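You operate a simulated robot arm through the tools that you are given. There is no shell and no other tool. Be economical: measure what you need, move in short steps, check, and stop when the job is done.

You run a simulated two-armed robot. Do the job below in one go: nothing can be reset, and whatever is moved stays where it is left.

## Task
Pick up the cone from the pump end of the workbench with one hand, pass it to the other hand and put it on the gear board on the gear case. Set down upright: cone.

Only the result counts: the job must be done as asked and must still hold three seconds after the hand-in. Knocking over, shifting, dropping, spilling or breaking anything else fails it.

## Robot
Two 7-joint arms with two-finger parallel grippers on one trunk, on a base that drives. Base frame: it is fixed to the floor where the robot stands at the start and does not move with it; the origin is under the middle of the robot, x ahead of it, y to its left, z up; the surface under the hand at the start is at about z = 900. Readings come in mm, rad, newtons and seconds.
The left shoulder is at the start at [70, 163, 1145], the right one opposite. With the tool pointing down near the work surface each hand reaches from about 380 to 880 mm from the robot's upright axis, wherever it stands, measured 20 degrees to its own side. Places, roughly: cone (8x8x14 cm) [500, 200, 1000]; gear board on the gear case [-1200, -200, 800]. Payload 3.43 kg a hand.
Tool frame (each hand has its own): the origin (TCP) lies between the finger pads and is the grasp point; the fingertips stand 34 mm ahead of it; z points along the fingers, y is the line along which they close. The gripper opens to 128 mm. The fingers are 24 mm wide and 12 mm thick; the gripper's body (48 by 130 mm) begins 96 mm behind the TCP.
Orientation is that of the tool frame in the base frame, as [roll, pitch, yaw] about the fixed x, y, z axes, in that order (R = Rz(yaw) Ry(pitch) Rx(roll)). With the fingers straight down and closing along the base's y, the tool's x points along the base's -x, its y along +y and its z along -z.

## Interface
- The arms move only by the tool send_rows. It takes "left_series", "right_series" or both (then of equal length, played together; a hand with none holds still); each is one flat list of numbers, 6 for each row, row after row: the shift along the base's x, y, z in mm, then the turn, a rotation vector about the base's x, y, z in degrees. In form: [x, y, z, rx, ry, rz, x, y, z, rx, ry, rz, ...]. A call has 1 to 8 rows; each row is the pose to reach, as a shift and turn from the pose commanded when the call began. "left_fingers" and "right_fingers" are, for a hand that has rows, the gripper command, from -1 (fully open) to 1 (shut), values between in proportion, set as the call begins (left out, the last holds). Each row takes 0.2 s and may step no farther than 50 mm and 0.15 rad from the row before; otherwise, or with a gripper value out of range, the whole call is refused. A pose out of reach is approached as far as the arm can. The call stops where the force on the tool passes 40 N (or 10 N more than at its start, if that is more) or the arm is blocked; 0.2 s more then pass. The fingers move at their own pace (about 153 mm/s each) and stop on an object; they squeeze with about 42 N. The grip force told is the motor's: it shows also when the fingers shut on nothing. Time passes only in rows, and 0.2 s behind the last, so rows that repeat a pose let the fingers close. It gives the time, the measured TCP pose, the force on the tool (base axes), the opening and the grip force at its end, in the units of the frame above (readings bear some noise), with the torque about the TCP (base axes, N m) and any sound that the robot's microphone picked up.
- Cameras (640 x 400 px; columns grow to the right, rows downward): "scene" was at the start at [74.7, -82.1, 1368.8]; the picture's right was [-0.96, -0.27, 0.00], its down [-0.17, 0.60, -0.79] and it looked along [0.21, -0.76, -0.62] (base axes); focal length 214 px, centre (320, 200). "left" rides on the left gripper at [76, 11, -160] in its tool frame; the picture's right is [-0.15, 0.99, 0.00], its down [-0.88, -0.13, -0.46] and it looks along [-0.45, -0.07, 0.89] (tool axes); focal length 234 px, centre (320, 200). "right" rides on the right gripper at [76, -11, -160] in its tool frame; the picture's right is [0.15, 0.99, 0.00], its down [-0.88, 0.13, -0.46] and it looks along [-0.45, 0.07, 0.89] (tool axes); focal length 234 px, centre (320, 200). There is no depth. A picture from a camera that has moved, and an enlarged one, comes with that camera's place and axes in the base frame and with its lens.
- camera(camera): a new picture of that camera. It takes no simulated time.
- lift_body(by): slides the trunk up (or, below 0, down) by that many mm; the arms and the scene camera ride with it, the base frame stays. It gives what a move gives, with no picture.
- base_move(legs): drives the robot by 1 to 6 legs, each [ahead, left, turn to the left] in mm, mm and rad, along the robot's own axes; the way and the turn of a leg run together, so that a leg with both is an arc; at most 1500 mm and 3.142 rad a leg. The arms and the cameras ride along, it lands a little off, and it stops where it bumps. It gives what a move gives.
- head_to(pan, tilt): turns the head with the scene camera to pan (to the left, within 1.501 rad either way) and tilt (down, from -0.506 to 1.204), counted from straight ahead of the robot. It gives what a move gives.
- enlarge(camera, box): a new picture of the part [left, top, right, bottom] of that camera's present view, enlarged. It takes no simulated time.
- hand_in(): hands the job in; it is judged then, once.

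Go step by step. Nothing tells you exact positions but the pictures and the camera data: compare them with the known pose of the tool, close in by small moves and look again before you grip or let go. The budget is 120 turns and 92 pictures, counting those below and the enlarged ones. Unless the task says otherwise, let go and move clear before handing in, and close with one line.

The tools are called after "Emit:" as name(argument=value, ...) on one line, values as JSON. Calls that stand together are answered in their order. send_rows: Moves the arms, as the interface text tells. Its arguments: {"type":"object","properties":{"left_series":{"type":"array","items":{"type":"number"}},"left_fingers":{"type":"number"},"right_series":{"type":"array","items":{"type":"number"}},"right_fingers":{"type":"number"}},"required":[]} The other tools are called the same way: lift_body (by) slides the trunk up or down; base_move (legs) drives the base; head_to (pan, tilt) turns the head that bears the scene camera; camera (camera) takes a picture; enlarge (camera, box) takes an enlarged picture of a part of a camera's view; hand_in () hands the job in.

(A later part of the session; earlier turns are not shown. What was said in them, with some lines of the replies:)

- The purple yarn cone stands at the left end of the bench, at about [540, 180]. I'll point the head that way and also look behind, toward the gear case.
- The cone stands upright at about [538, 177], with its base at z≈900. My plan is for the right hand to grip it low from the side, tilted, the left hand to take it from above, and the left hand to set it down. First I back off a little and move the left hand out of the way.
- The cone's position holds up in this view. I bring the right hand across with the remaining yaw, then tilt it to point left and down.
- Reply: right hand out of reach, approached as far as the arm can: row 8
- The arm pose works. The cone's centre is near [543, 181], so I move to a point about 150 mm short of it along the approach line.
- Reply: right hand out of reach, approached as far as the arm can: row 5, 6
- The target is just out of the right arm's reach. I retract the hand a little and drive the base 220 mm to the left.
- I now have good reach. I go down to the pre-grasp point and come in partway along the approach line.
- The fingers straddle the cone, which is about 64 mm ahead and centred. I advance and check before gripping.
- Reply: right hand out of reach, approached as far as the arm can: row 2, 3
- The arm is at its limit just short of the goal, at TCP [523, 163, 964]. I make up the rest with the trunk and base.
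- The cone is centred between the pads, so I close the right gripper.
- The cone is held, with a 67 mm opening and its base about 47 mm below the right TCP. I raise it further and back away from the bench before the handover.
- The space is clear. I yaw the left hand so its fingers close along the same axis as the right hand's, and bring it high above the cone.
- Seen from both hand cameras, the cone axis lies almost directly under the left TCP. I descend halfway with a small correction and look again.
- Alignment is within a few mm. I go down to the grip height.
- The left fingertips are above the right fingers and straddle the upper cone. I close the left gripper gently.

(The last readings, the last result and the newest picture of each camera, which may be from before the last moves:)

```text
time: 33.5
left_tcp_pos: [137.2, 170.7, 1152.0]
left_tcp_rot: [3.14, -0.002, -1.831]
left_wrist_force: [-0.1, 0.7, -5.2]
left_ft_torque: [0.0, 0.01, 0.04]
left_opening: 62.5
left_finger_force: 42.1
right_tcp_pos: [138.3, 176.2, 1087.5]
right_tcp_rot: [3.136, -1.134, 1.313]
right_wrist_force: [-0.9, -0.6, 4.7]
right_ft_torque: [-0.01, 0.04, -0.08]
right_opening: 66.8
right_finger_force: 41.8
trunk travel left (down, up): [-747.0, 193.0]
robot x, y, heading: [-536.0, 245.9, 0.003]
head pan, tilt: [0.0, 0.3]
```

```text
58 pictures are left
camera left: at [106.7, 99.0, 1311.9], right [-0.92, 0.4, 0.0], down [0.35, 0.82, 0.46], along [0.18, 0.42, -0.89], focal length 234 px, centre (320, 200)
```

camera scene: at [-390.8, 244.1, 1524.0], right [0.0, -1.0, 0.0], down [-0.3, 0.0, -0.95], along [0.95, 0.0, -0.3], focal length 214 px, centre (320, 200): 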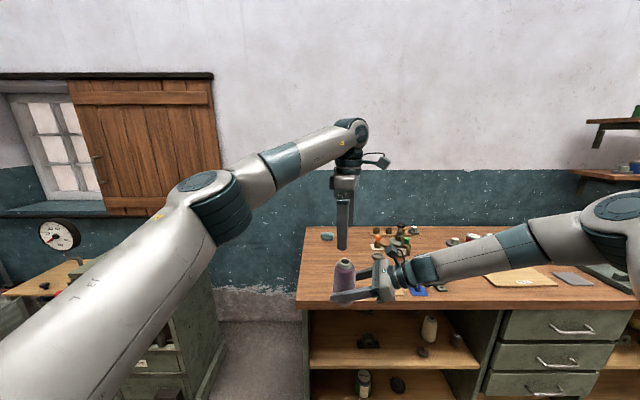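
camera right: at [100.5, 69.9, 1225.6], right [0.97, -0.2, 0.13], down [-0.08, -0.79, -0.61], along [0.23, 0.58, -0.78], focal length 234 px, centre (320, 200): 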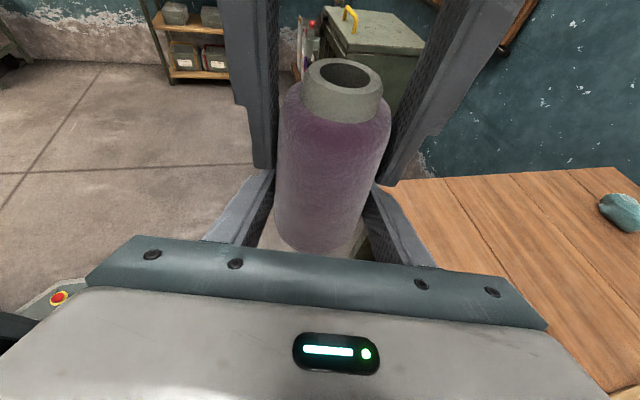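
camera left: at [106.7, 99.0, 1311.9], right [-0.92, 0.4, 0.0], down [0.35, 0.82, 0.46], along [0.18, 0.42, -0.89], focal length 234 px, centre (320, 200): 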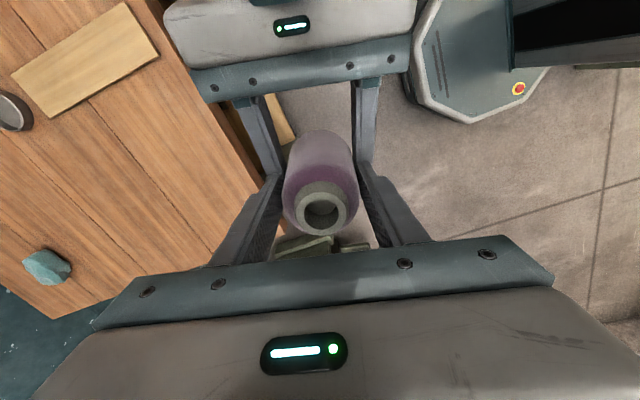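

Both hands hold the cone, with left opening 62.5 mm. I open the right hand and withdraw it horizontally.

Emit:
send_rows(right_series=[0, 0, 0, 0, 0, 0, 0, 0, 0, 0, 0, 0, 0, 0, 0, 0, 0, 0], right_fingers=-1)

Emit:
send_rows(right_series=[-5, -20, 0, 0, 0, 0, -13, -50, 0, 0, 0, 0, -23, -90, 0, 0, 0, 0, -33, -130, 0, 0, 0, 0, -44, -170, 0, 0, 0, 0, -54, -210, 0, 0, 0, 0, -64, -250, 0, 0, 0, 0, -64, -290, 0, 0, 0, 0])

Emit:
camera(camera="right")

Emit:
camera(camera="scene")

```text
time: 34.3
left_tcp_pos: [137.8, 169.8, 1151.4]
left_tcp_rot: [3.141, 0.0, -1.831]
left_wrist_force: [0.5, 0.0, 1.0]
left_ft_torque: [-0.03, -0.01, 0.02]
left_opening: 62.6
left_finger_force: 42.2
right_tcp_pos: [137.9, 176.2, 1085.9]
right_tcp_rot: [3.139, -1.135, 1.311]
right_wrist_force: [0.7, -0.5, -0.1]
right_ft_torque: [-0.01, 0.03, 0.0]
right_opening: 128.1
right_finger_force: 0.0
trunk travel left (down, up): [-747.0, 193.0]
robot x, y, heading: [-536.7, 243.5, 0.005]
head pan, tilt: [0.0, 0.3]
```

```text
time: 36.1
left_tcp_pos: [136.2, 170.8, 1152.2]
left_tcp_rot: [-3.141, 0.0, -1.829]
left_wrist_force: [1.2, -0.3, -0.2]
left_ft_torque: [0.0, -0.02, 0.02]
left_opening: 62.4
left_finger_force: 41.8
right_tcp_pos: [72.6, -116.4, 1085.3]
right_tcp_rot: [3.138, -1.133, 1.31]
right_wrist_force: [-1.2, 0.7, 0.4]
right_ft_torque: [0.03, 0.01, 0.02]
right_opening: 128.0
right_finger_force: 0.1
trunk travel left (down, up): [-747.0, 193.0]
robot x, y, heading: [-540.8, 243.6, -0.003]
head pan, tilt: [0.0, 0.3]
```

```text
57 pictures are left
camera right: at [34.4, -222.1, 1223.2], right [0.97, -0.2, 0.13], down [-0.08, -0.79, -0.61], along [0.23, 0.58, -0.78], focal length 234 px, centre (320, 200)
```

right: 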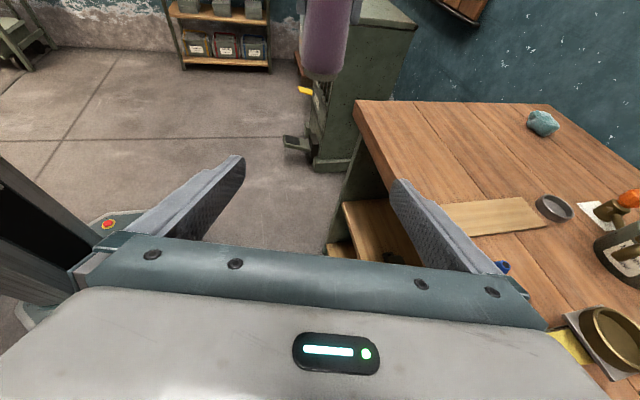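

```text
56 pictures are left
camera scene: at [-391.9, 245.2, 1524.1], right [0.0, -1.0, 0.0], down [-0.3, 0.0, -0.96], along [0.96, 0.0, -0.3], focal length 214 px, centre (320, 200)
```

scene: 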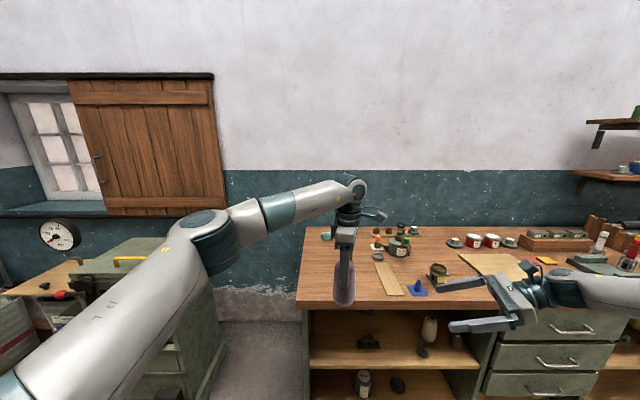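

The left hand now holds the cone alone. I tuck the right hand closer and look around for the gear case.

Emit:
send_rows(right_series=[-20, -20, 20, 0, 0, 0, -40, -40, 40, 0, 0, 0, -65, -60, 60, 0, 0, 0, -90, -80, 80, 0, 0, 0, -115, -100, 100, 0, 0, 0, -140, -120, 120, 0, 0, 0])

Emit:
head_to(pan=-1.5, tilt=0.4)

Emit:
camera(camera="scene")

Emit:
head_to(pan=1.5, tilt=0.4)

Emit:
camera(camera="scene")

```text
time: 37.5
left_tcp_pos: [137.0, 169.8, 1153.0]
left_tcp_rot: [-3.141, 0.001, -1.827]
left_wrist_force: [-0.4, 0.6, 0.2]
left_ft_torque: [0.02, 0.03, 0.01]
left_opening: 62.5
left_finger_force: 42.0
right_tcp_pos: [-66.1, -234.4, 1205.5]
right_tcp_rot: [-3.14, -1.136, 1.307]
right_wrist_force: [0.7, 0.2, -0.3]
right_ft_torque: [0.02, 0.0, 0.0]
right_opening: 128.1
right_finger_force: 0.0
trunk travel left (down, up): [-747.0, 193.0]
robot x, y, heading: [-540.7, 243.6, 0.003]
head pan, tilt: [0.0, 0.3]
```

```text
time: 39.1
left_tcp_pos: [136.7, 170.6, 1151.9]
left_tcp_rot: [3.141, -0.001, -1.831]
left_wrist_force: [-0.1, -0.1, 0.2]
left_ft_torque: [-0.04, 0.02, -0.01]
left_opening: 62.5
left_finger_force: 41.8
right_tcp_pos: [-66.2, -232.8, 1206.2]
right_tcp_rot: [3.139, -1.134, 1.311]
right_wrist_force: [-0.3, -0.8, 0.4]
right_ft_torque: [0.0, 0.01, -0.01]
right_opening: 127.9
right_finger_force: 0.0
trunk travel left (down, up): [-747.0, 193.0]
robot x, y, heading: [-538.1, 244.0, 0.001]
head pan, tilt: [-1.499, 0.4]
```

```text
55 pictures are left
camera scene: at [-478.4, 153.6, 1514.8], right [-1.0, -0.07, 0.0], down [-0.03, 0.39, -0.92], along [0.07, -0.92, -0.39], focal length 214 px, centre (320, 200)
```

scene: 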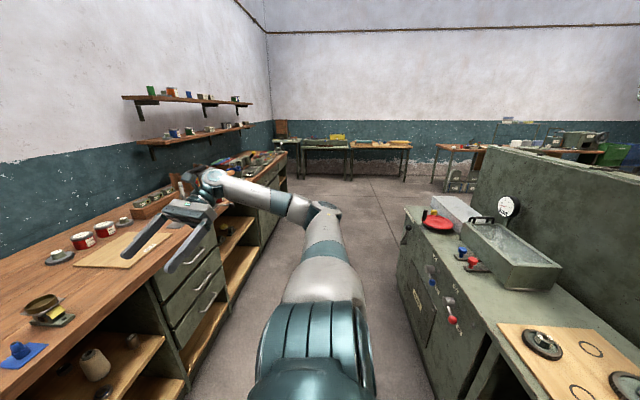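

```text
time: 41.7
left_tcp_pos: [137.6, 170.6, 1151.5]
left_tcp_rot: [-3.14, 0.0, -1.831]
left_wrist_force: [-0.1, -0.3, 0.2]
left_ft_torque: [0.0, 0.0, 0.01]
left_opening: 62.5
left_finger_force: 42.2
right_tcp_pos: [-67.0, -233.2, 1206.4]
right_tcp_rot: [3.138, -1.134, 1.312]
right_wrist_force: [0.4, 0.4, 0.5]
right_ft_torque: [-0.03, -0.03, -0.01]
right_opening: 128.2
right_finger_force: 0.1
trunk travel left (down, up): [-747.0, 193.0]
robot x, y, heading: [-537.7, 245.9, 0.0]
head pan, tilt: [1.499, 0.4]
```

```text
54 pictures are left
camera scene: at [-478.6, 338.5, 1514.9], right [1.0, -0.07, 0.0], down [-0.03, -0.39, -0.92], along [0.06, 0.92, -0.39], focal length 214 px, centre (320, 200)
```

scene: 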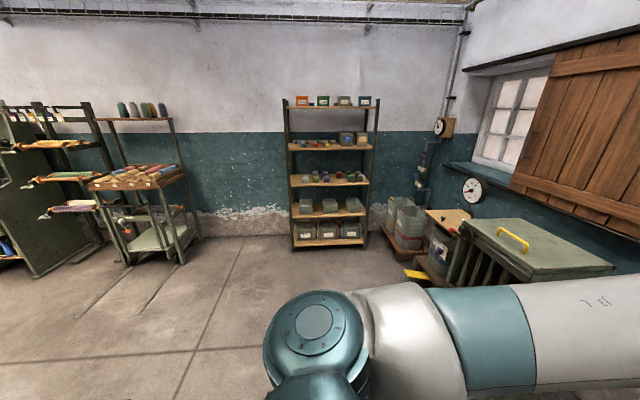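

The gear board lies on the green machine behind me, with its front face at x≈-1040. I raise the trunk, step forward a little, turn most of the way left and look.

Emit:
lift_body(by=150)

Emit:
base_move(legs=[[120, 0, 0], [0, 0, 1.3], [0, 0, 1.3]])

Emit:
head_to(pan=0.4, tilt=0.6)

Emit:
camera(camera="scene")

```text
time: 43.5
left_tcp_pos: [137.7, 170.3, 1302.6]
left_tcp_rot: [3.139, -0.001, -1.831]
left_wrist_force: [-0.3, 0.3, -1.0]
left_ft_torque: [-0.02, -0.02, -0.02]
left_opening: 62.3
left_finger_force: 41.9
right_tcp_pos: [-66.3, -234.2, 1356.2]
right_tcp_rot: [3.139, -1.132, 1.311]
right_wrist_force: [0.2, -0.4, 0.7]
right_ft_torque: [-0.02, -0.01, 0.02]
right_opening: 128.0
right_finger_force: 0.0
trunk travel left (down, up): [-897.0, 43.0]
robot x, y, heading: [-537.1, 243.4, -0.001]
head pan, tilt: [1.499, 0.4]
```

```text
time: 51.2
left_tcp_pos: [-969.6, 643.0, 1301.8]
left_tcp_rot: [3.14, 0.0, 0.798]
left_wrist_force: [0.6, 0.0, -1.1]
left_ft_torque: [-0.03, 0.0, -0.01]
left_opening: 62.2
left_finger_force: 41.4
right_tcp_pos: [-593.1, 893.3, 1356.7]
right_tcp_rot: [3.137, -1.134, -2.346]
right_wrist_force: [0.3, 0.8, 0.3]
right_ft_torque: [0.0, -0.03, -0.01]
right_opening: 128.1
right_finger_force: 0.1
trunk travel left (down, up): [-897.0, 43.0]
robot x, y, heading: [-419.9, 245.3, 2.634]
head pan, tilt: [1.499, 0.4]
```

```text
time: 52.5
left_tcp_pos: [-970.2, 641.9, 1302.1]
left_tcp_rot: [-3.141, 0.0, 0.798]
left_wrist_force: [0.6, -0.1, -1.4]
left_ft_torque: [0.0, -0.01, 0.05]
left_opening: 62.2
left_finger_force: 42.1
right_tcp_pos: [-593.4, 893.8, 1355.4]
right_tcp_rot: [3.137, -1.135, -2.347]
right_wrist_force: [0.0, 0.3, -0.6]
right_ft_torque: [-0.03, -0.02, 0.04]
right_opening: 128.1
right_finger_force: 0.0
trunk travel left (down, up): [-897.0, 43.0]
robot x, y, heading: [-420.2, 242.6, 2.622]
head pan, tilt: [0.4, 0.6]
```

```text
53 pictures are left
camera scene: at [-549.8, 281.5, 1646.6], right [0.11, 0.99, 0.0], down [0.56, -0.06, -0.82], along [-0.82, 0.09, -0.57], focal length 214 px, centre (320, 200)
```

scene: 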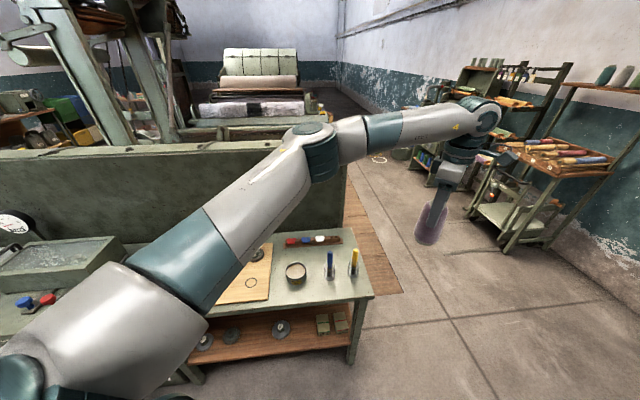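

The board spans roughly x -1115…-1380 and y -425…130 on the machine, with a tall panel behind it. I finish the turn to face it and look with the scene camera and the hand cameras.

Emit:
base_move(legs=[[0, 0, 0.515]])

Emit:
head_to(pan=0.5, tilt=0.75)

Emit:
camera(camera="scene")

Emit:
camera(camera="left")

```text
time: 54.3
left_tcp_pos: [-1091.7, 332.3, 1302.1]
left_tcp_rot: [-3.141, 0.002, 1.296]
left_wrist_force: [0.4, 0.0, -1.8]
left_ft_torque: [0.03, 0.01, 0.0]
left_opening: 62.4
left_finger_force: 42.2
right_tcp_pos: [-882.0, 732.5, 1356.1]
right_tcp_rot: [3.137, -1.134, -1.846]
right_wrist_force: [0.2, 0.3, -0.5]
right_ft_torque: [0.01, -0.02, -0.02]
right_opening: 128.0
right_finger_force: 0.0
trunk travel left (down, up): [-897.0, 43.0]
robot x, y, heading: [-420.7, 244.6, 3.129]
head pan, tilt: [0.4, 0.6]
```

```text
time: 55.0
left_tcp_pos: [-1092.9, 330.4, 1301.1]
left_tcp_rot: [3.14, 0.001, 1.295]
left_wrist_force: [0.1, -0.9, -1.3]
left_ft_torque: [0.0, 0.01, -0.01]
left_opening: 62.5
left_finger_force: 41.8
right_tcp_pos: [-882.6, 729.8, 1356.5]
right_tcp_rot: [3.14, -1.136, -1.847]
right_wrist_force: [-0.5, -0.4, -0.8]
right_ft_torque: [0.0, 0.02, -0.03]
right_opening: 128.0
right_finger_force: 0.1
trunk travel left (down, up): [-897.0, 43.0]
robot x, y, heading: [-420.7, 245.7, 3.127]
head pan, tilt: [0.499, 0.75]
```

```text
52 pictures are left
camera scene: at [-542.0, 208.8, 1633.8], right [-0.47, 0.88, 0.0], down [0.6, 0.32, -0.73], along [-0.65, -0.34, -0.68], focal length 214 px, centre (320, 200)
```

scene: 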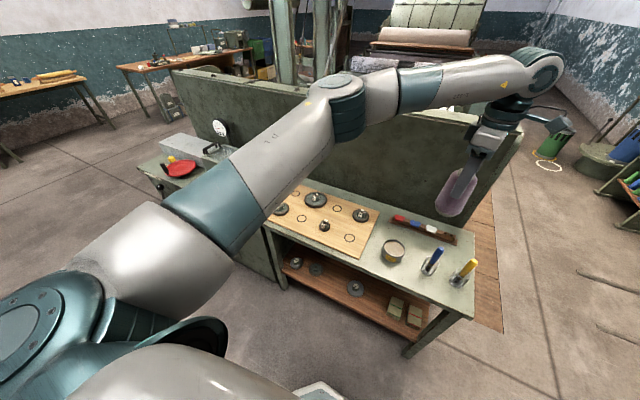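

```text
51 pictures are left
camera left: at [-1062.0, 400.0, 1462.0], right [0.91, -0.41, 0.0], down [-0.37, -0.81, 0.46], along [-0.19, -0.42, -0.89], focal length 234 px, centre (320, 200)
```

left: 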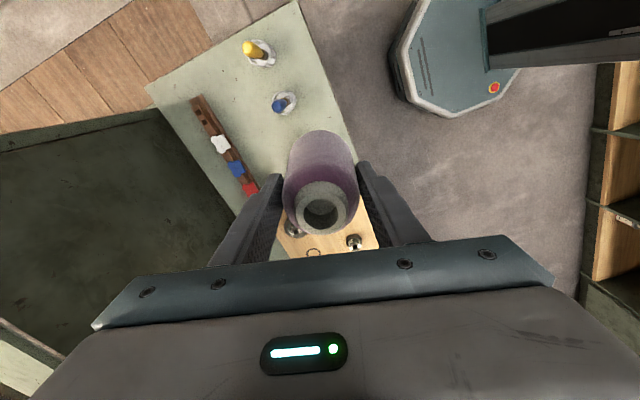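

I enlarge the board to find a free spot.

Emit:
enlarge(camera="scene", box=[240, 150, 440, 275])

Emit:
head_to(pan=0.75, tilt=0.75)

Emit:
camera(camera="scene")

```text
3.20 times, centred on (340, 212) of scene
camera zoom: at [-542.0, 208.8, 1633.8], right [-0.47, 0.88, 0.0], down [0.6, 0.32, -0.73], along [-0.65, -0.34, -0.68], focal length 686 px, centre (256, 160)
```

zoom: 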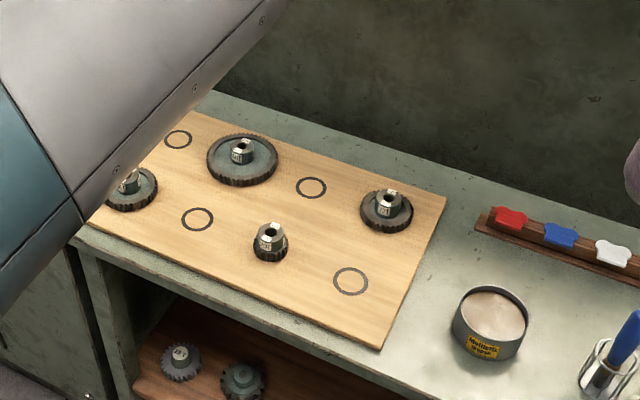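

```text
time: 55.8
left_tcp_pos: [-1092.2, 330.5, 1302.3]
left_tcp_rot: [-3.14, -0.001, 1.293]
left_wrist_force: [0.6, 0.5, -1.9]
left_ft_torque: [0.0, 0.0, 0.0]
left_opening: 62.7
left_finger_force: 41.2
right_tcp_pos: [-882.5, 729.6, 1356.0]
right_tcp_rot: [3.139, -1.134, -1.847]
right_wrist_force: [-0.1, -0.1, 0.3]
right_ft_torque: [-0.01, 0.01, 0.0]
right_opening: 128.0
right_finger_force: 0.1
trunk travel left (down, up): [-897.0, 43.0]
robot x, y, heading: [-422.5, 246.7, 3.126]
head pan, tilt: [0.75, 0.75]
```

```text
49 pictures are left
camera scene: at [-530.0, 191.8, 1633.7], right [-0.67, 0.74, 0.0], down [0.51, 0.46, -0.73], along [-0.54, -0.49, -0.68], focal length 214 px, centre (320, 200)
```

scene: 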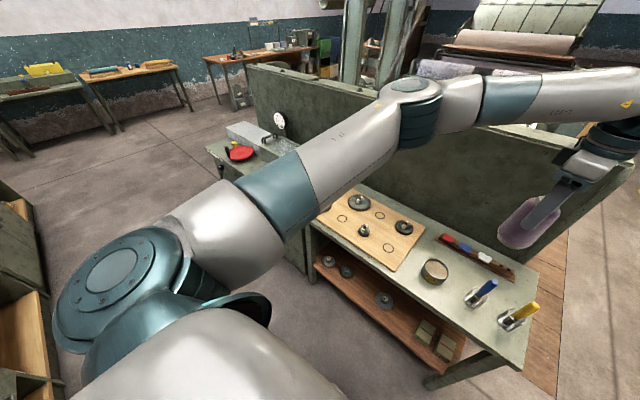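

The free marked spot at about [-1158, 42] has wide clearance from the gears, roughly 140–150 mm, and from the board edges. I drive the base so the cone hangs above it, still high.

Emit:
base_move(legs=[[66, 288, 0]])

Emit:
head_to(pan=0.15, tilt=0.75)

Emit:
camera(camera="scene")

Emit:
camera(camera="left")

Emit:
camera(camera="right")

```text
time: 57.8
left_tcp_pos: [-1162.0, 53.6, 1301.4]
left_tcp_rot: [-3.141, 0.001, 1.297]
left_wrist_force: [-0.4, -0.1, -1.6]
left_ft_torque: [-0.03, 0.0, 0.01]
left_opening: 62.4
left_finger_force: 41.5
right_tcp_pos: [-951.8, 453.3, 1355.4]
right_tcp_rot: [3.139, -1.135, -1.846]
right_wrist_force: [0.3, 1.5, 0.0]
right_ft_torque: [0.01, -0.01, -0.03]
right_opening: 127.8
right_finger_force: 0.0
trunk travel left (down, up): [-897.0, 43.0]
robot x, y, heading: [-488.2, -33.6, 3.125]
head pan, tilt: [0.75, 0.75]
```

```text
time: 58.8
left_tcp_pos: [-1162.6, 51.5, 1302.2]
left_tcp_rot: [3.14, 0.0, 1.294]
left_wrist_force: [-0.8, 0.1, -0.4]
left_ft_torque: [-0.01, 0.01, -0.03]
left_opening: 62.4
left_finger_force: 42.3
right_tcp_pos: [-953.0, 451.4, 1356.8]
right_tcp_rot: [3.139, -1.134, -1.847]
right_wrist_force: [0.3, 0.4, 0.1]
right_ft_torque: [-0.01, 0.03, 0.0]
right_opening: 127.9
right_finger_force: 0.0
trunk travel left (down, up): [-897.0, 43.0]
robot x, y, heading: [-489.6, -34.8, 3.128]
head pan, tilt: [0.15, 0.75]
```

```text
48 pictures are left
camera scene: at [-620.8, -43.7, 1633.7], right [-0.14, 0.99, 0.0], down [0.68, 0.09, -0.73], along [-0.72, -0.1, -0.68], focal length 214 px, centre (320, 200)
```

scene: 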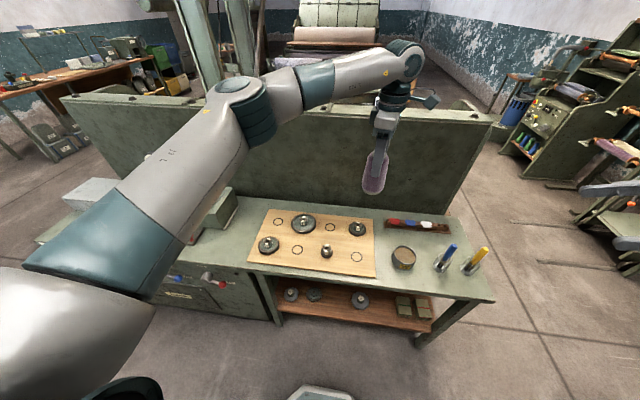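

```text
47 pictures are left
camera left: at [-1131.9, 120.4, 1462.1], right [0.91, -0.41, 0.0], down [-0.37, -0.81, 0.46], along [-0.19, -0.42, -0.89], focal length 234 px, centre (320, 200)
```

left: 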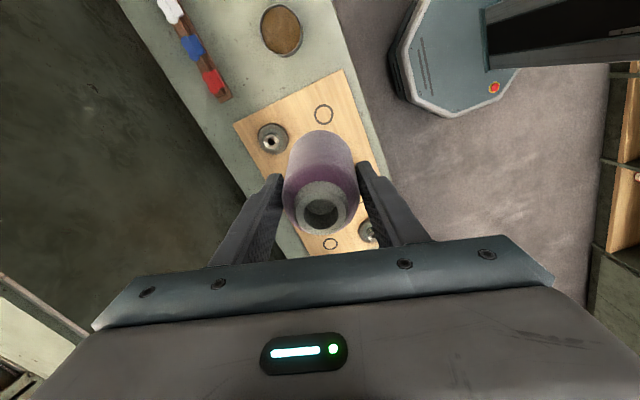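

```text
46 pictures are left
camera right: at [-908.9, 556.6, 1494.4], right [-0.97, 0.21, 0.13], down [0.09, 0.79, -0.61], along [-0.23, -0.57, -0.78], focal length 234 px, centre (320, 200)
```

right: 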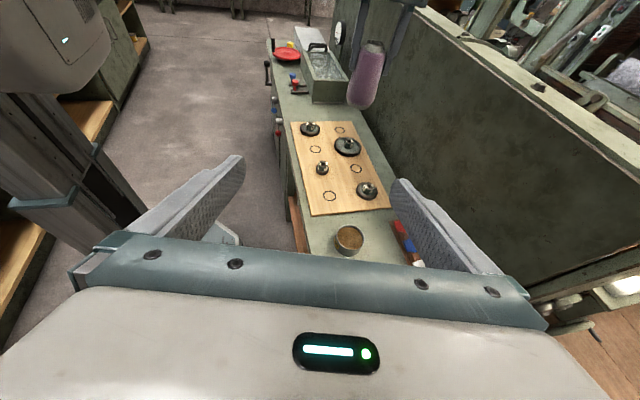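

All three views agree: the free spot is at about [-1158, 41] and the board top at z≈808. I shift 10 mm and lower the trunk partway.

Emit:
send_rows(left_series=[3, -10, 0, 0, 0, 0])

Emit:
lift_body(by=-200)

Emit:
camera(camera="scene")

Emit:
lift_body(by=-130)

Emit:
camera(camera="right")

Emit:
camera(camera="scene")

Emit:
camera(camera="left")

```text
time: 59.2
left_tcp_pos: [-1160.1, 40.5, 1302.2]
left_tcp_rot: [3.141, 0.0, 1.294]
left_wrist_force: [-0.5, -0.5, -1.0]
left_ft_torque: [-0.01, 0.01, 0.02]
left_opening: 62.4
left_finger_force: 42.0
right_tcp_pos: [-952.9, 450.2, 1358.3]
right_tcp_rot: [3.14, -1.134, -1.846]
right_wrist_force: [0.0, -0.6, 0.3]
right_ft_torque: [0.01, 0.01, -0.02]
right_opening: 127.9
right_finger_force: 0.1
trunk travel left (down, up): [-897.0, 43.0]
robot x, y, heading: [-489.7, -34.2, 3.132]
head pan, tilt: [0.15, 0.75]
```

```text
time: 61.4
left_tcp_pos: [-1159.6, 40.4, 1100.7]
left_tcp_rot: [-3.141, 0.0, 1.294]
left_wrist_force: [0.6, 0.7, -0.7]
left_ft_torque: [0.01, 0.0, 0.0]
left_opening: 62.3
left_finger_force: 42.0
right_tcp_pos: [-951.5, 451.0, 1157.3]
right_tcp_rot: [3.138, -1.134, -1.846]
right_wrist_force: [0.2, 0.7, 0.8]
right_ft_torque: [-0.02, -0.02, 0.04]
right_opening: 127.8
right_finger_force: 0.1
trunk travel left (down, up): [-697.0, 243.0]
robot x, y, heading: [-490.2, -35.4, 3.125]
head pan, tilt: [0.15, 0.75]
```

```text
45 pictures are left
camera scene: at [-620.7, -43.7, 1433.8], right [-0.14, 0.99, 0.0], down [0.68, 0.09, -0.73], along [-0.72, -0.1, -0.68], focal length 214 px, centre (320, 200)
```

scene: 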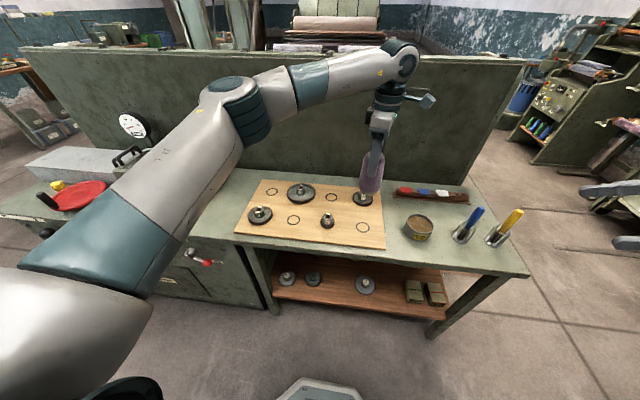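

```text
time: 63.0
left_tcp_pos: [-1160.7, 41.1, 973.1]
left_tcp_rot: [3.141, 0.0, 1.296]
left_wrist_force: [-0.1, 0.2, -1.4]
left_ft_torque: [-0.01, 0.04, 0.0]
left_opening: 62.4
left_finger_force: 41.7
right_tcp_pos: [-953.5, 451.0, 1026.4]
right_tcp_rot: [3.139, -1.134, -1.847]
right_wrist_force: [0.2, -0.1, 0.5]
right_ft_torque: [0.02, 0.02, 0.01]
right_opening: 128.0
right_finger_force: 0.0
trunk travel left (down, up): [-567.0, 373.0]
robot x, y, heading: [-487.6, -36.1, 3.126]
head pan, tilt: [0.15, 0.75]
```

```text
44 pictures are left
camera right: at [-908.6, 556.5, 1164.6], right [-0.97, 0.21, 0.13], down [0.09, 0.79, -0.61], along [-0.23, -0.57, -0.78], focal length 234 px, centre (320, 200)
```

right: 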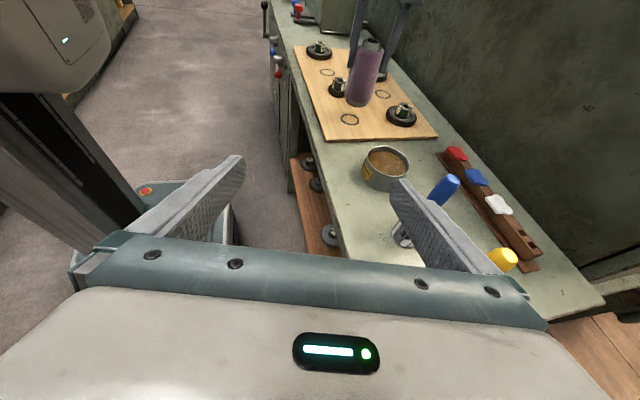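

```text
43 pictures are left
camera scene: at [-620.5, -43.8, 1303.8], right [-0.14, 0.99, 0.0], down [0.68, 0.09, -0.73], along [-0.72, -0.1, -0.68], focal length 214 px, centre (320, 200)
```

scene: 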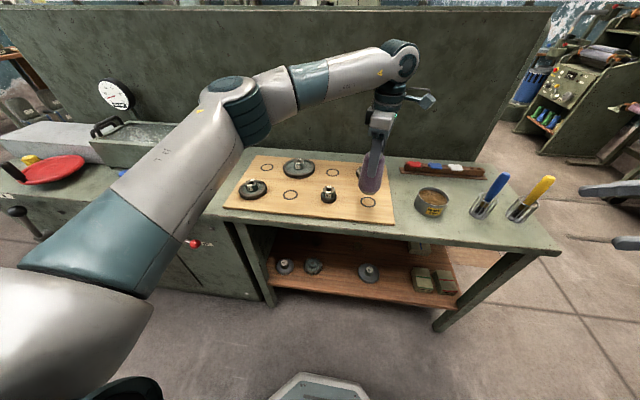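

```text
42 pictures are left
camera left: at [-1129.7, 110.4, 1132.6], right [0.91, -0.41, 0.0], down [-0.37, -0.81, 0.46], along [-0.19, -0.42, -0.89], focal length 234 px, centre (320, 200)
```

left: 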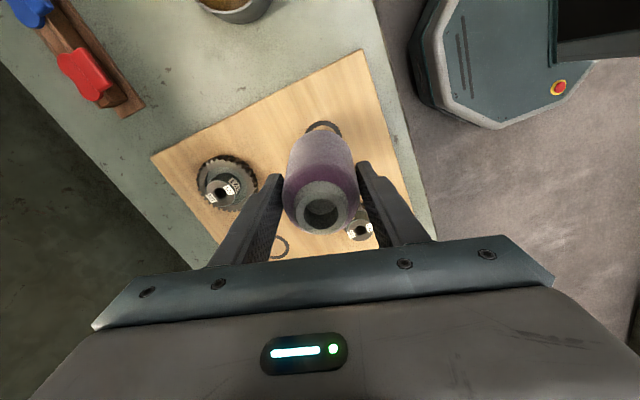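

The cone is centred over the mark with about 50 mm to go. I lower it with the arm in small steps.

Emit:
send_rows(left_series=[0, 0, -15, 0, 0, 0, 0, 0, -30, 0, 0, 0, 0, 0, -40, 0, 0, 0])

Emit:
enlarge(camera="scene", box=[290, 120, 450, 230])

Emit:
enlarge(camera="right", box=[280, 20, 440, 140])

```text
time: 63.8
left_tcp_pos: [-1162.4, 41.7, 931.5]
left_tcp_rot: [3.14, -0.001, 1.295]
left_wrist_force: [0.2, -0.5, -1.3]
left_ft_torque: [-0.02, -0.04, -0.01]
left_opening: 62.5
left_finger_force: 42.5
right_tcp_pos: [-952.0, 451.5, 1026.7]
right_tcp_rot: [3.14, -1.137, -1.847]
right_wrist_force: [-0.1, 0.0, -0.4]
right_ft_torque: [0.03, -0.02, -0.01]
right_opening: 128.1
right_finger_force: 0.2
trunk travel left (down, up): [-567.0, 373.0]
robot x, y, heading: [-490.6, -34.1, 3.13]
head pan, tilt: [0.15, 0.75]
```

```text
3.64 times, centred on (370, 175) of scene
camera zoom: at [-621.0, -43.7, 1303.7], right [-0.14, 0.99, 0.0], down [0.68, 0.09, -0.73], along [-0.72, -0.1, -0.68], focal length 780 px, centre (138, 291)
```

zoom: 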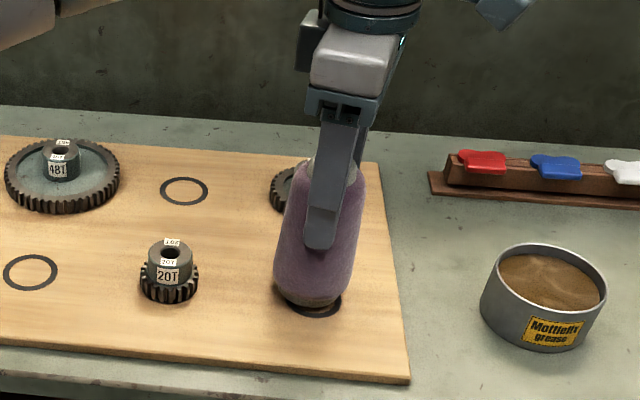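

```text
3.33 times, centred on (360, 80) of right
camera zoom: at [-909.0, 556.6, 1164.3], right [-0.97, 0.21, 0.13], down [0.09, 0.79, -0.61], along [-0.23, -0.57, -0.78], focal length 781 px, centre (187, 600)
```

zoom: 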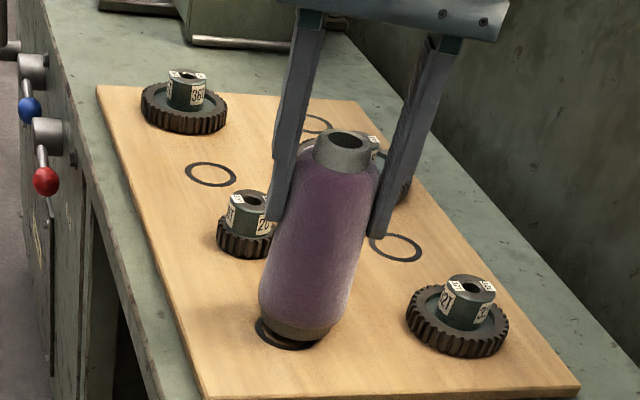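

Still about 10–15 mm above the board, and upright. I continue in small steps, watching the force.

Emit:
send_rows(left_series=[0, 0, -3, 0, 0, 0, 0, 0, -6, 0, 0, 0])

Emit:
send_rows(left_series=[0, 0, -2, 0, 0, 0, 0, 0, -3, 0, 0, 0])

Emit:
enlarge(camera="scene", box=[330, 150, 410, 210])

Emit:
enlarge(camera="right", box=[320, 60, 400, 120])

```text
time: 64.3
left_tcp_pos: [-1160.8, 42.6, 926.2]
left_tcp_rot: [-3.141, -0.001, 1.295]
left_wrist_force: [0.1, 0.8, -1.2]
left_ft_torque: [0.01, 0.05, 0.01]
left_opening: 62.2
left_finger_force: 42.1
right_tcp_pos: [-952.4, 452.2, 1025.4]
right_tcp_rot: [3.138, -1.135, -1.847]
right_wrist_force: [-0.1, -0.6, 0.1]
right_ft_torque: [0.03, -0.01, 0.0]
right_opening: 128.2
right_finger_force: 0.1
trunk travel left (down, up): [-567.0, 373.0]
robot x, y, heading: [-492.5, -34.0, 3.125]
head pan, tilt: [0.15, 0.75]
```

```text
time: 65.0
left_tcp_pos: [-1160.1, 43.6, 924.3]
left_tcp_rot: [3.141, 0.0, 1.295]
left_wrist_force: [1.6, 0.3, 5.0]
left_ft_torque: [0.07, -0.27, 0.02]
left_opening: 62.2
left_finger_force: 41.9
right_tcp_pos: [-952.7, 451.2, 1027.9]
right_tcp_rot: [3.138, -1.134, -1.845]
right_wrist_force: [1.0, 1.0, 0.0]
right_ft_torque: [0.01, 0.04, 0.0]
right_opening: 128.0
right_finger_force: 0.0
trunk travel left (down, up): [-567.0, 373.0]
robot x, y, heading: [-488.4, -37.3, 3.124]
head pan, tilt: [0.15, 0.75]
```

```text
6.67 times, centred on (370, 180) of scene
camera zoom: at [-619.9, -43.7, 1303.9], right [-0.14, 0.99, 0.0], down [0.68, 0.09, -0.73], along [-0.72, -0.1, -0.68], focal length 1430 px, centre (-13, 333)
```

zoom: 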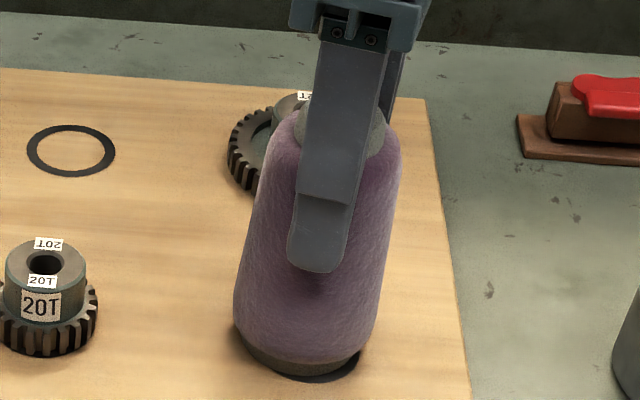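

```text
6.67 times, centred on (360, 90) of right
camera zoom: at [-908.1, 556.5, 1164.8], right [-0.97, 0.21, 0.13], down [0.09, 0.79, -0.61], along [-0.24, -0.57, -0.78], focal length 1561 px, centre (53, 933)
```

zoom: 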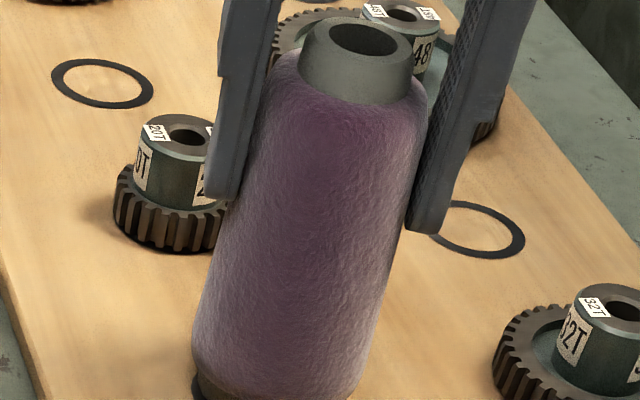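

First contact: 6 N with a slight moment, so one edge is touching. I press 2 mm more to seat it flat.

Emit:
send_rows(left_series=[0, 0, -1, 0, 0, 0, 0, 0, -2, 0, 0, 0, 0, 0, -2, 0, 0, 0])

Emit:
enlarge(camera="scene", box=[330, 150, 410, 210])

Emit:
enlarge(camera="right", box=[320, 60, 400, 120])

```text
time: 65.8
left_tcp_pos: [-1159.2, 42.7, 923.8]
left_tcp_rot: [-3.137, -0.001, 1.295]
left_wrist_force: [-4.8, 4.9, 21.4]
left_ft_torque: [0.57, 0.21, 0.03]
left_opening: 62.4
left_finger_force: 41.9
right_tcp_pos: [-950.8, 451.3, 1027.3]
right_tcp_rot: [3.133, -1.137, -1.845]
right_wrist_force: [0.2, 0.0, -0.2]
right_ft_torque: [-0.01, -0.01, 0.02]
right_opening: 128.1
right_finger_force: 0.0
trunk travel left (down, up): [-567.0, 373.0]
robot x, y, heading: [-490.5, -35.9, 3.128]
head pan, tilt: [0.15, 0.75]
```

```text
6.67 times, centred on (370, 180) of scene
camera zoom: at [-618.9, -43.3, 1304.2], right [-0.14, 0.99, 0.0], down [0.67, 0.09, -0.73], along [-0.73, -0.1, -0.68], focal length 1430 px, centre (-13, 333)
```

zoom: 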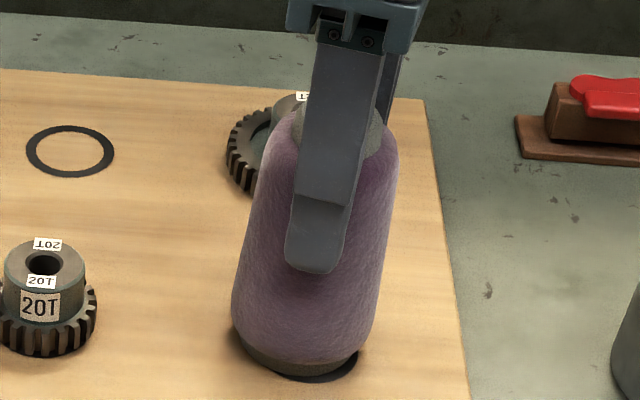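

```text
6.67 times, centred on (360, 90) of right
camera zoom: at [-907.0, 557.1, 1165.1], right [-0.97, 0.21, 0.14], down [0.09, 0.79, -0.61], along [-0.24, -0.57, -0.78], focal length 1561 px, centre (53, 933)
```

zoom: 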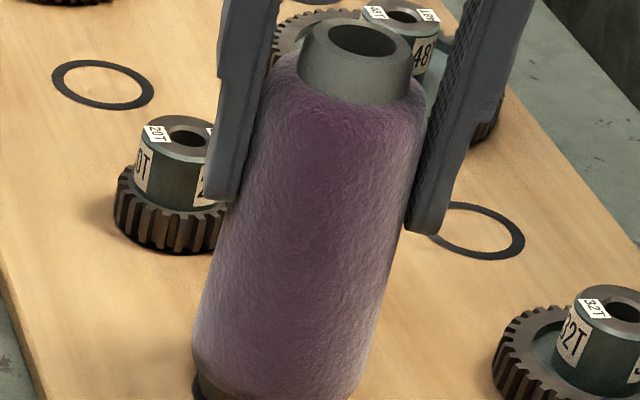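

It is seated with 22 N of downward contact. I unload it slightly, then open the left hand.

Emit:
send_rows(left_series=[0, 0, 1, 0, 0, 0, 0, 0, 1.5, 0, 0, 0])

Emit:
send_rows(left_series=[0, 0, 0, 0, 0, 0, 0, 0, 0, 0, 0, 0, 0, 0, 0, 0, 0, 0, 0, 0, 0, 0, 0, 0], left_fingers=-0.6)

Emit:
enlarge(camera="right", box=[300, 30, 420, 120])

Emit:
camera(camera="left")

```text
time: 66.3
left_tcp_pos: [-1158.7, 42.0, 924.6]
left_tcp_rot: [-3.141, 0.001, 1.294]
left_wrist_force: [-6.7, 5.5, 16.3]
left_ft_torque: [0.43, 0.58, -0.06]
left_opening: 62.2
left_finger_force: 42.2
right_tcp_pos: [-951.8, 451.9, 1027.0]
right_tcp_rot: [3.138, -1.137, -1.845]
right_wrist_force: [-0.1, 0.1, -0.2]
right_ft_torque: [-0.01, -0.03, -0.02]
right_opening: 128.0
right_finger_force: 0.3
trunk travel left (down, up): [-567.0, 373.0]
robot x, y, heading: [-490.9, -39.6, 3.127]
head pan, tilt: [0.15, 0.75]
```

```text
time: 67.3
left_tcp_pos: [-1160.2, 42.4, 921.8]
left_tcp_rot: [3.139, 0.0, 1.295]
left_wrist_force: [-0.5, 0.5, 0.5]
left_ft_torque: [0.01, 0.01, 0.0]
left_opening: 102.4
left_finger_force: 0.0
right_tcp_pos: [-952.4, 450.5, 1026.2]
right_tcp_rot: [3.138, -1.136, -1.846]
right_wrist_force: [-0.1, -0.3, 0.2]
right_ft_torque: [-0.02, -0.02, -0.01]
right_opening: 128.1
right_finger_force: 0.0
trunk travel left (down, up): [-567.0, 373.0]
robot x, y, heading: [-490.2, -34.4, 3.127]
head pan, tilt: [0.15, 0.75]
```

```text
4.44 times, centred on (360, 75) of right
camera zoom: at [-908.6, 556.6, 1164.4], right [-0.97, 0.21, 0.13], down [0.09, 0.79, -0.61], along [-0.23, -0.57, -0.78], focal length 1041 px, centre (142, 756)
```

zoom: 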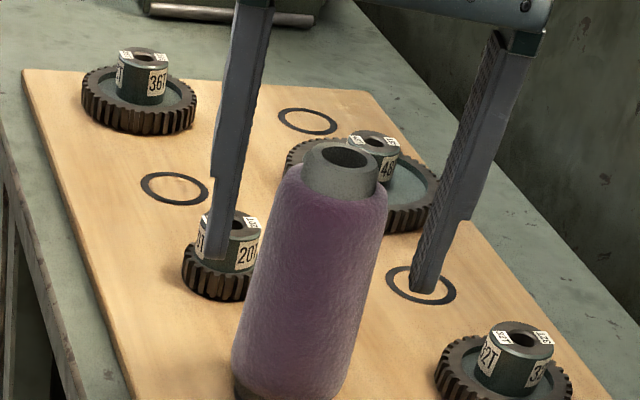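

```text
34 pictures are left
camera left: at [-1129.4, 110.2, 1083.0], right [0.91, -0.41, 0.0], down [-0.37, -0.81, 0.46], along [-0.19, -0.42, -0.89], focal length 234 px, centre (320, 200)
```

left: 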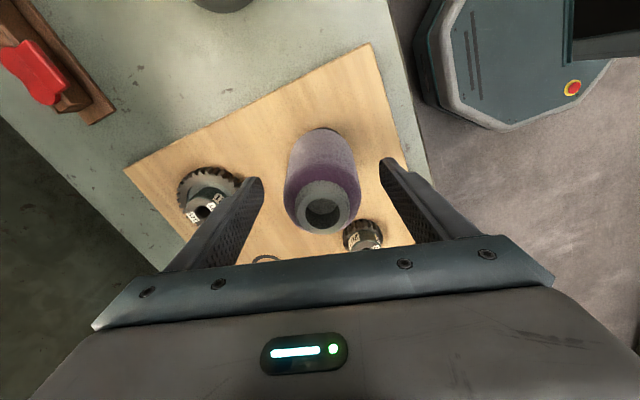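

The cone stands free with clearance on both sides. I raise the left hand straight up and clear.

Emit:
send_rows(left_series=[0, 0, 20, 0, 0, 0, 0, 0, 50, 0, 0, 0, 0, 0, 90, 0, 0, 0, 0, 0, 130, 0, 0, 0, 0, 0, 170, 0, 0, 0])

Emit:
lift_body(by=100)

Emit:
camera(camera="scene")

Emit:
enlarge(camera="scene", box=[220, 130, 460, 280])

Emit:
camera(camera="right")

```text
time: 68.5
left_tcp_pos: [-1160.5, 37.8, 1092.6]
left_tcp_rot: [3.141, -0.001, 1.293]
left_wrist_force: [-0.3, -0.1, 0.2]
left_ft_torque: [-0.01, -0.01, 0.01]
left_opening: 102.4
left_finger_force: 0.0
right_tcp_pos: [-951.2, 451.5, 1026.9]
right_tcp_rot: [3.137, -1.135, -1.844]
right_wrist_force: [-0.9, -0.1, 0.4]
right_ft_torque: [0.01, 0.04, -0.04]
right_opening: 127.9
right_finger_force: 0.1
trunk travel left (down, up): [-567.0, 373.0]
robot x, y, heading: [-490.0, -34.5, 3.125]
head pan, tilt: [0.15, 0.75]
```

```text
time: 69.9
left_tcp_pos: [-1161.7, 39.3, 1190.2]
left_tcp_rot: [3.14, 0.0, 1.296]
left_wrist_force: [0.1, -0.2, 0.0]
left_ft_torque: [0.0, -0.01, -0.03]
left_opening: 102.7
left_finger_force: 0.1
right_tcp_pos: [-952.7, 450.0, 1126.0]
right_tcp_rot: [3.14, -1.135, -1.848]
right_wrist_force: [0.3, 0.7, 0.0]
right_ft_torque: [0.02, 0.02, -0.04]
right_opening: 128.0
right_finger_force: 0.1
trunk travel left (down, up): [-667.0, 273.0]
robot x, y, heading: [-490.6, -33.7, 3.123]
head pan, tilt: [0.15, 0.75]
```

```text
33 pictures are left
camera scene: at [-621.0, -43.5, 1403.6], right [-0.14, 0.99, 0.0], down [0.68, 0.09, -0.73], along [-0.72, -0.1, -0.68], focal length 214 px, centre (320, 200)
```

scene: 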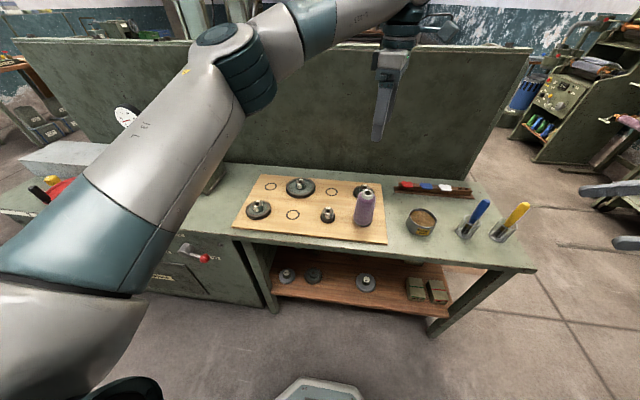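

```text
2.67 times, centred on (340, 205) of scene
camera zoom: at [-621.0, -43.5, 1403.6], right [-0.14, 0.99, 0.0], down [0.68, 0.09, -0.73], along [-0.72, -0.1, -0.68], focal length 572 px, centre (267, 187)
```

zoom: 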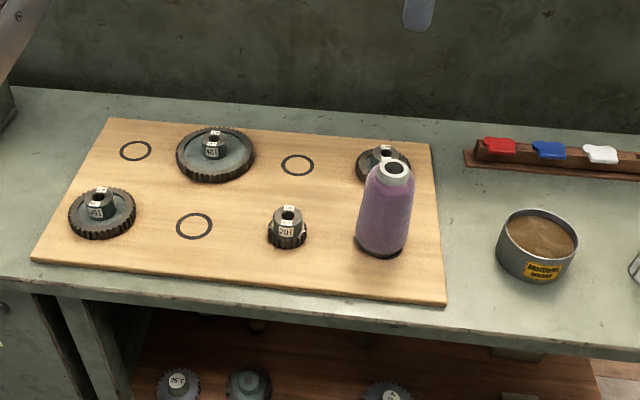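

```text
31 pictures are left
camera right: at [-909.0, 556.8, 1264.1], right [-0.97, 0.21, 0.13], down [0.09, 0.79, -0.61], along [-0.23, -0.57, -0.78], focal length 234 px, centre (320, 200)
```

right: 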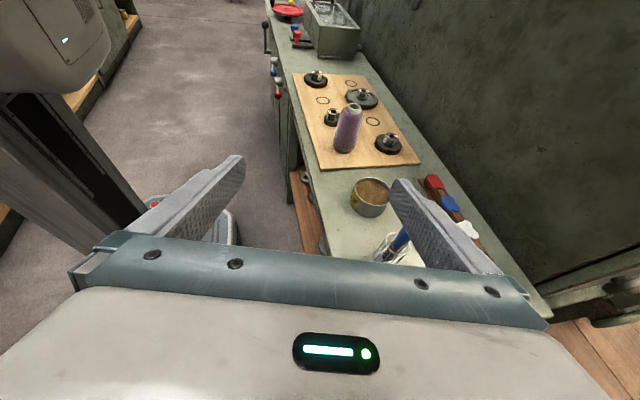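

The cone stands upright on the board, nothing else has moved, and both hands are clear. I hand in.

Emit:
hand_in()

```text
The job is handed in.
```

I picked up the cone with the right hand, passed it to the left, and set it upright on a free spot of the gear board. Both hands were clear at the hand-in, and nothing else appeared to have moved.
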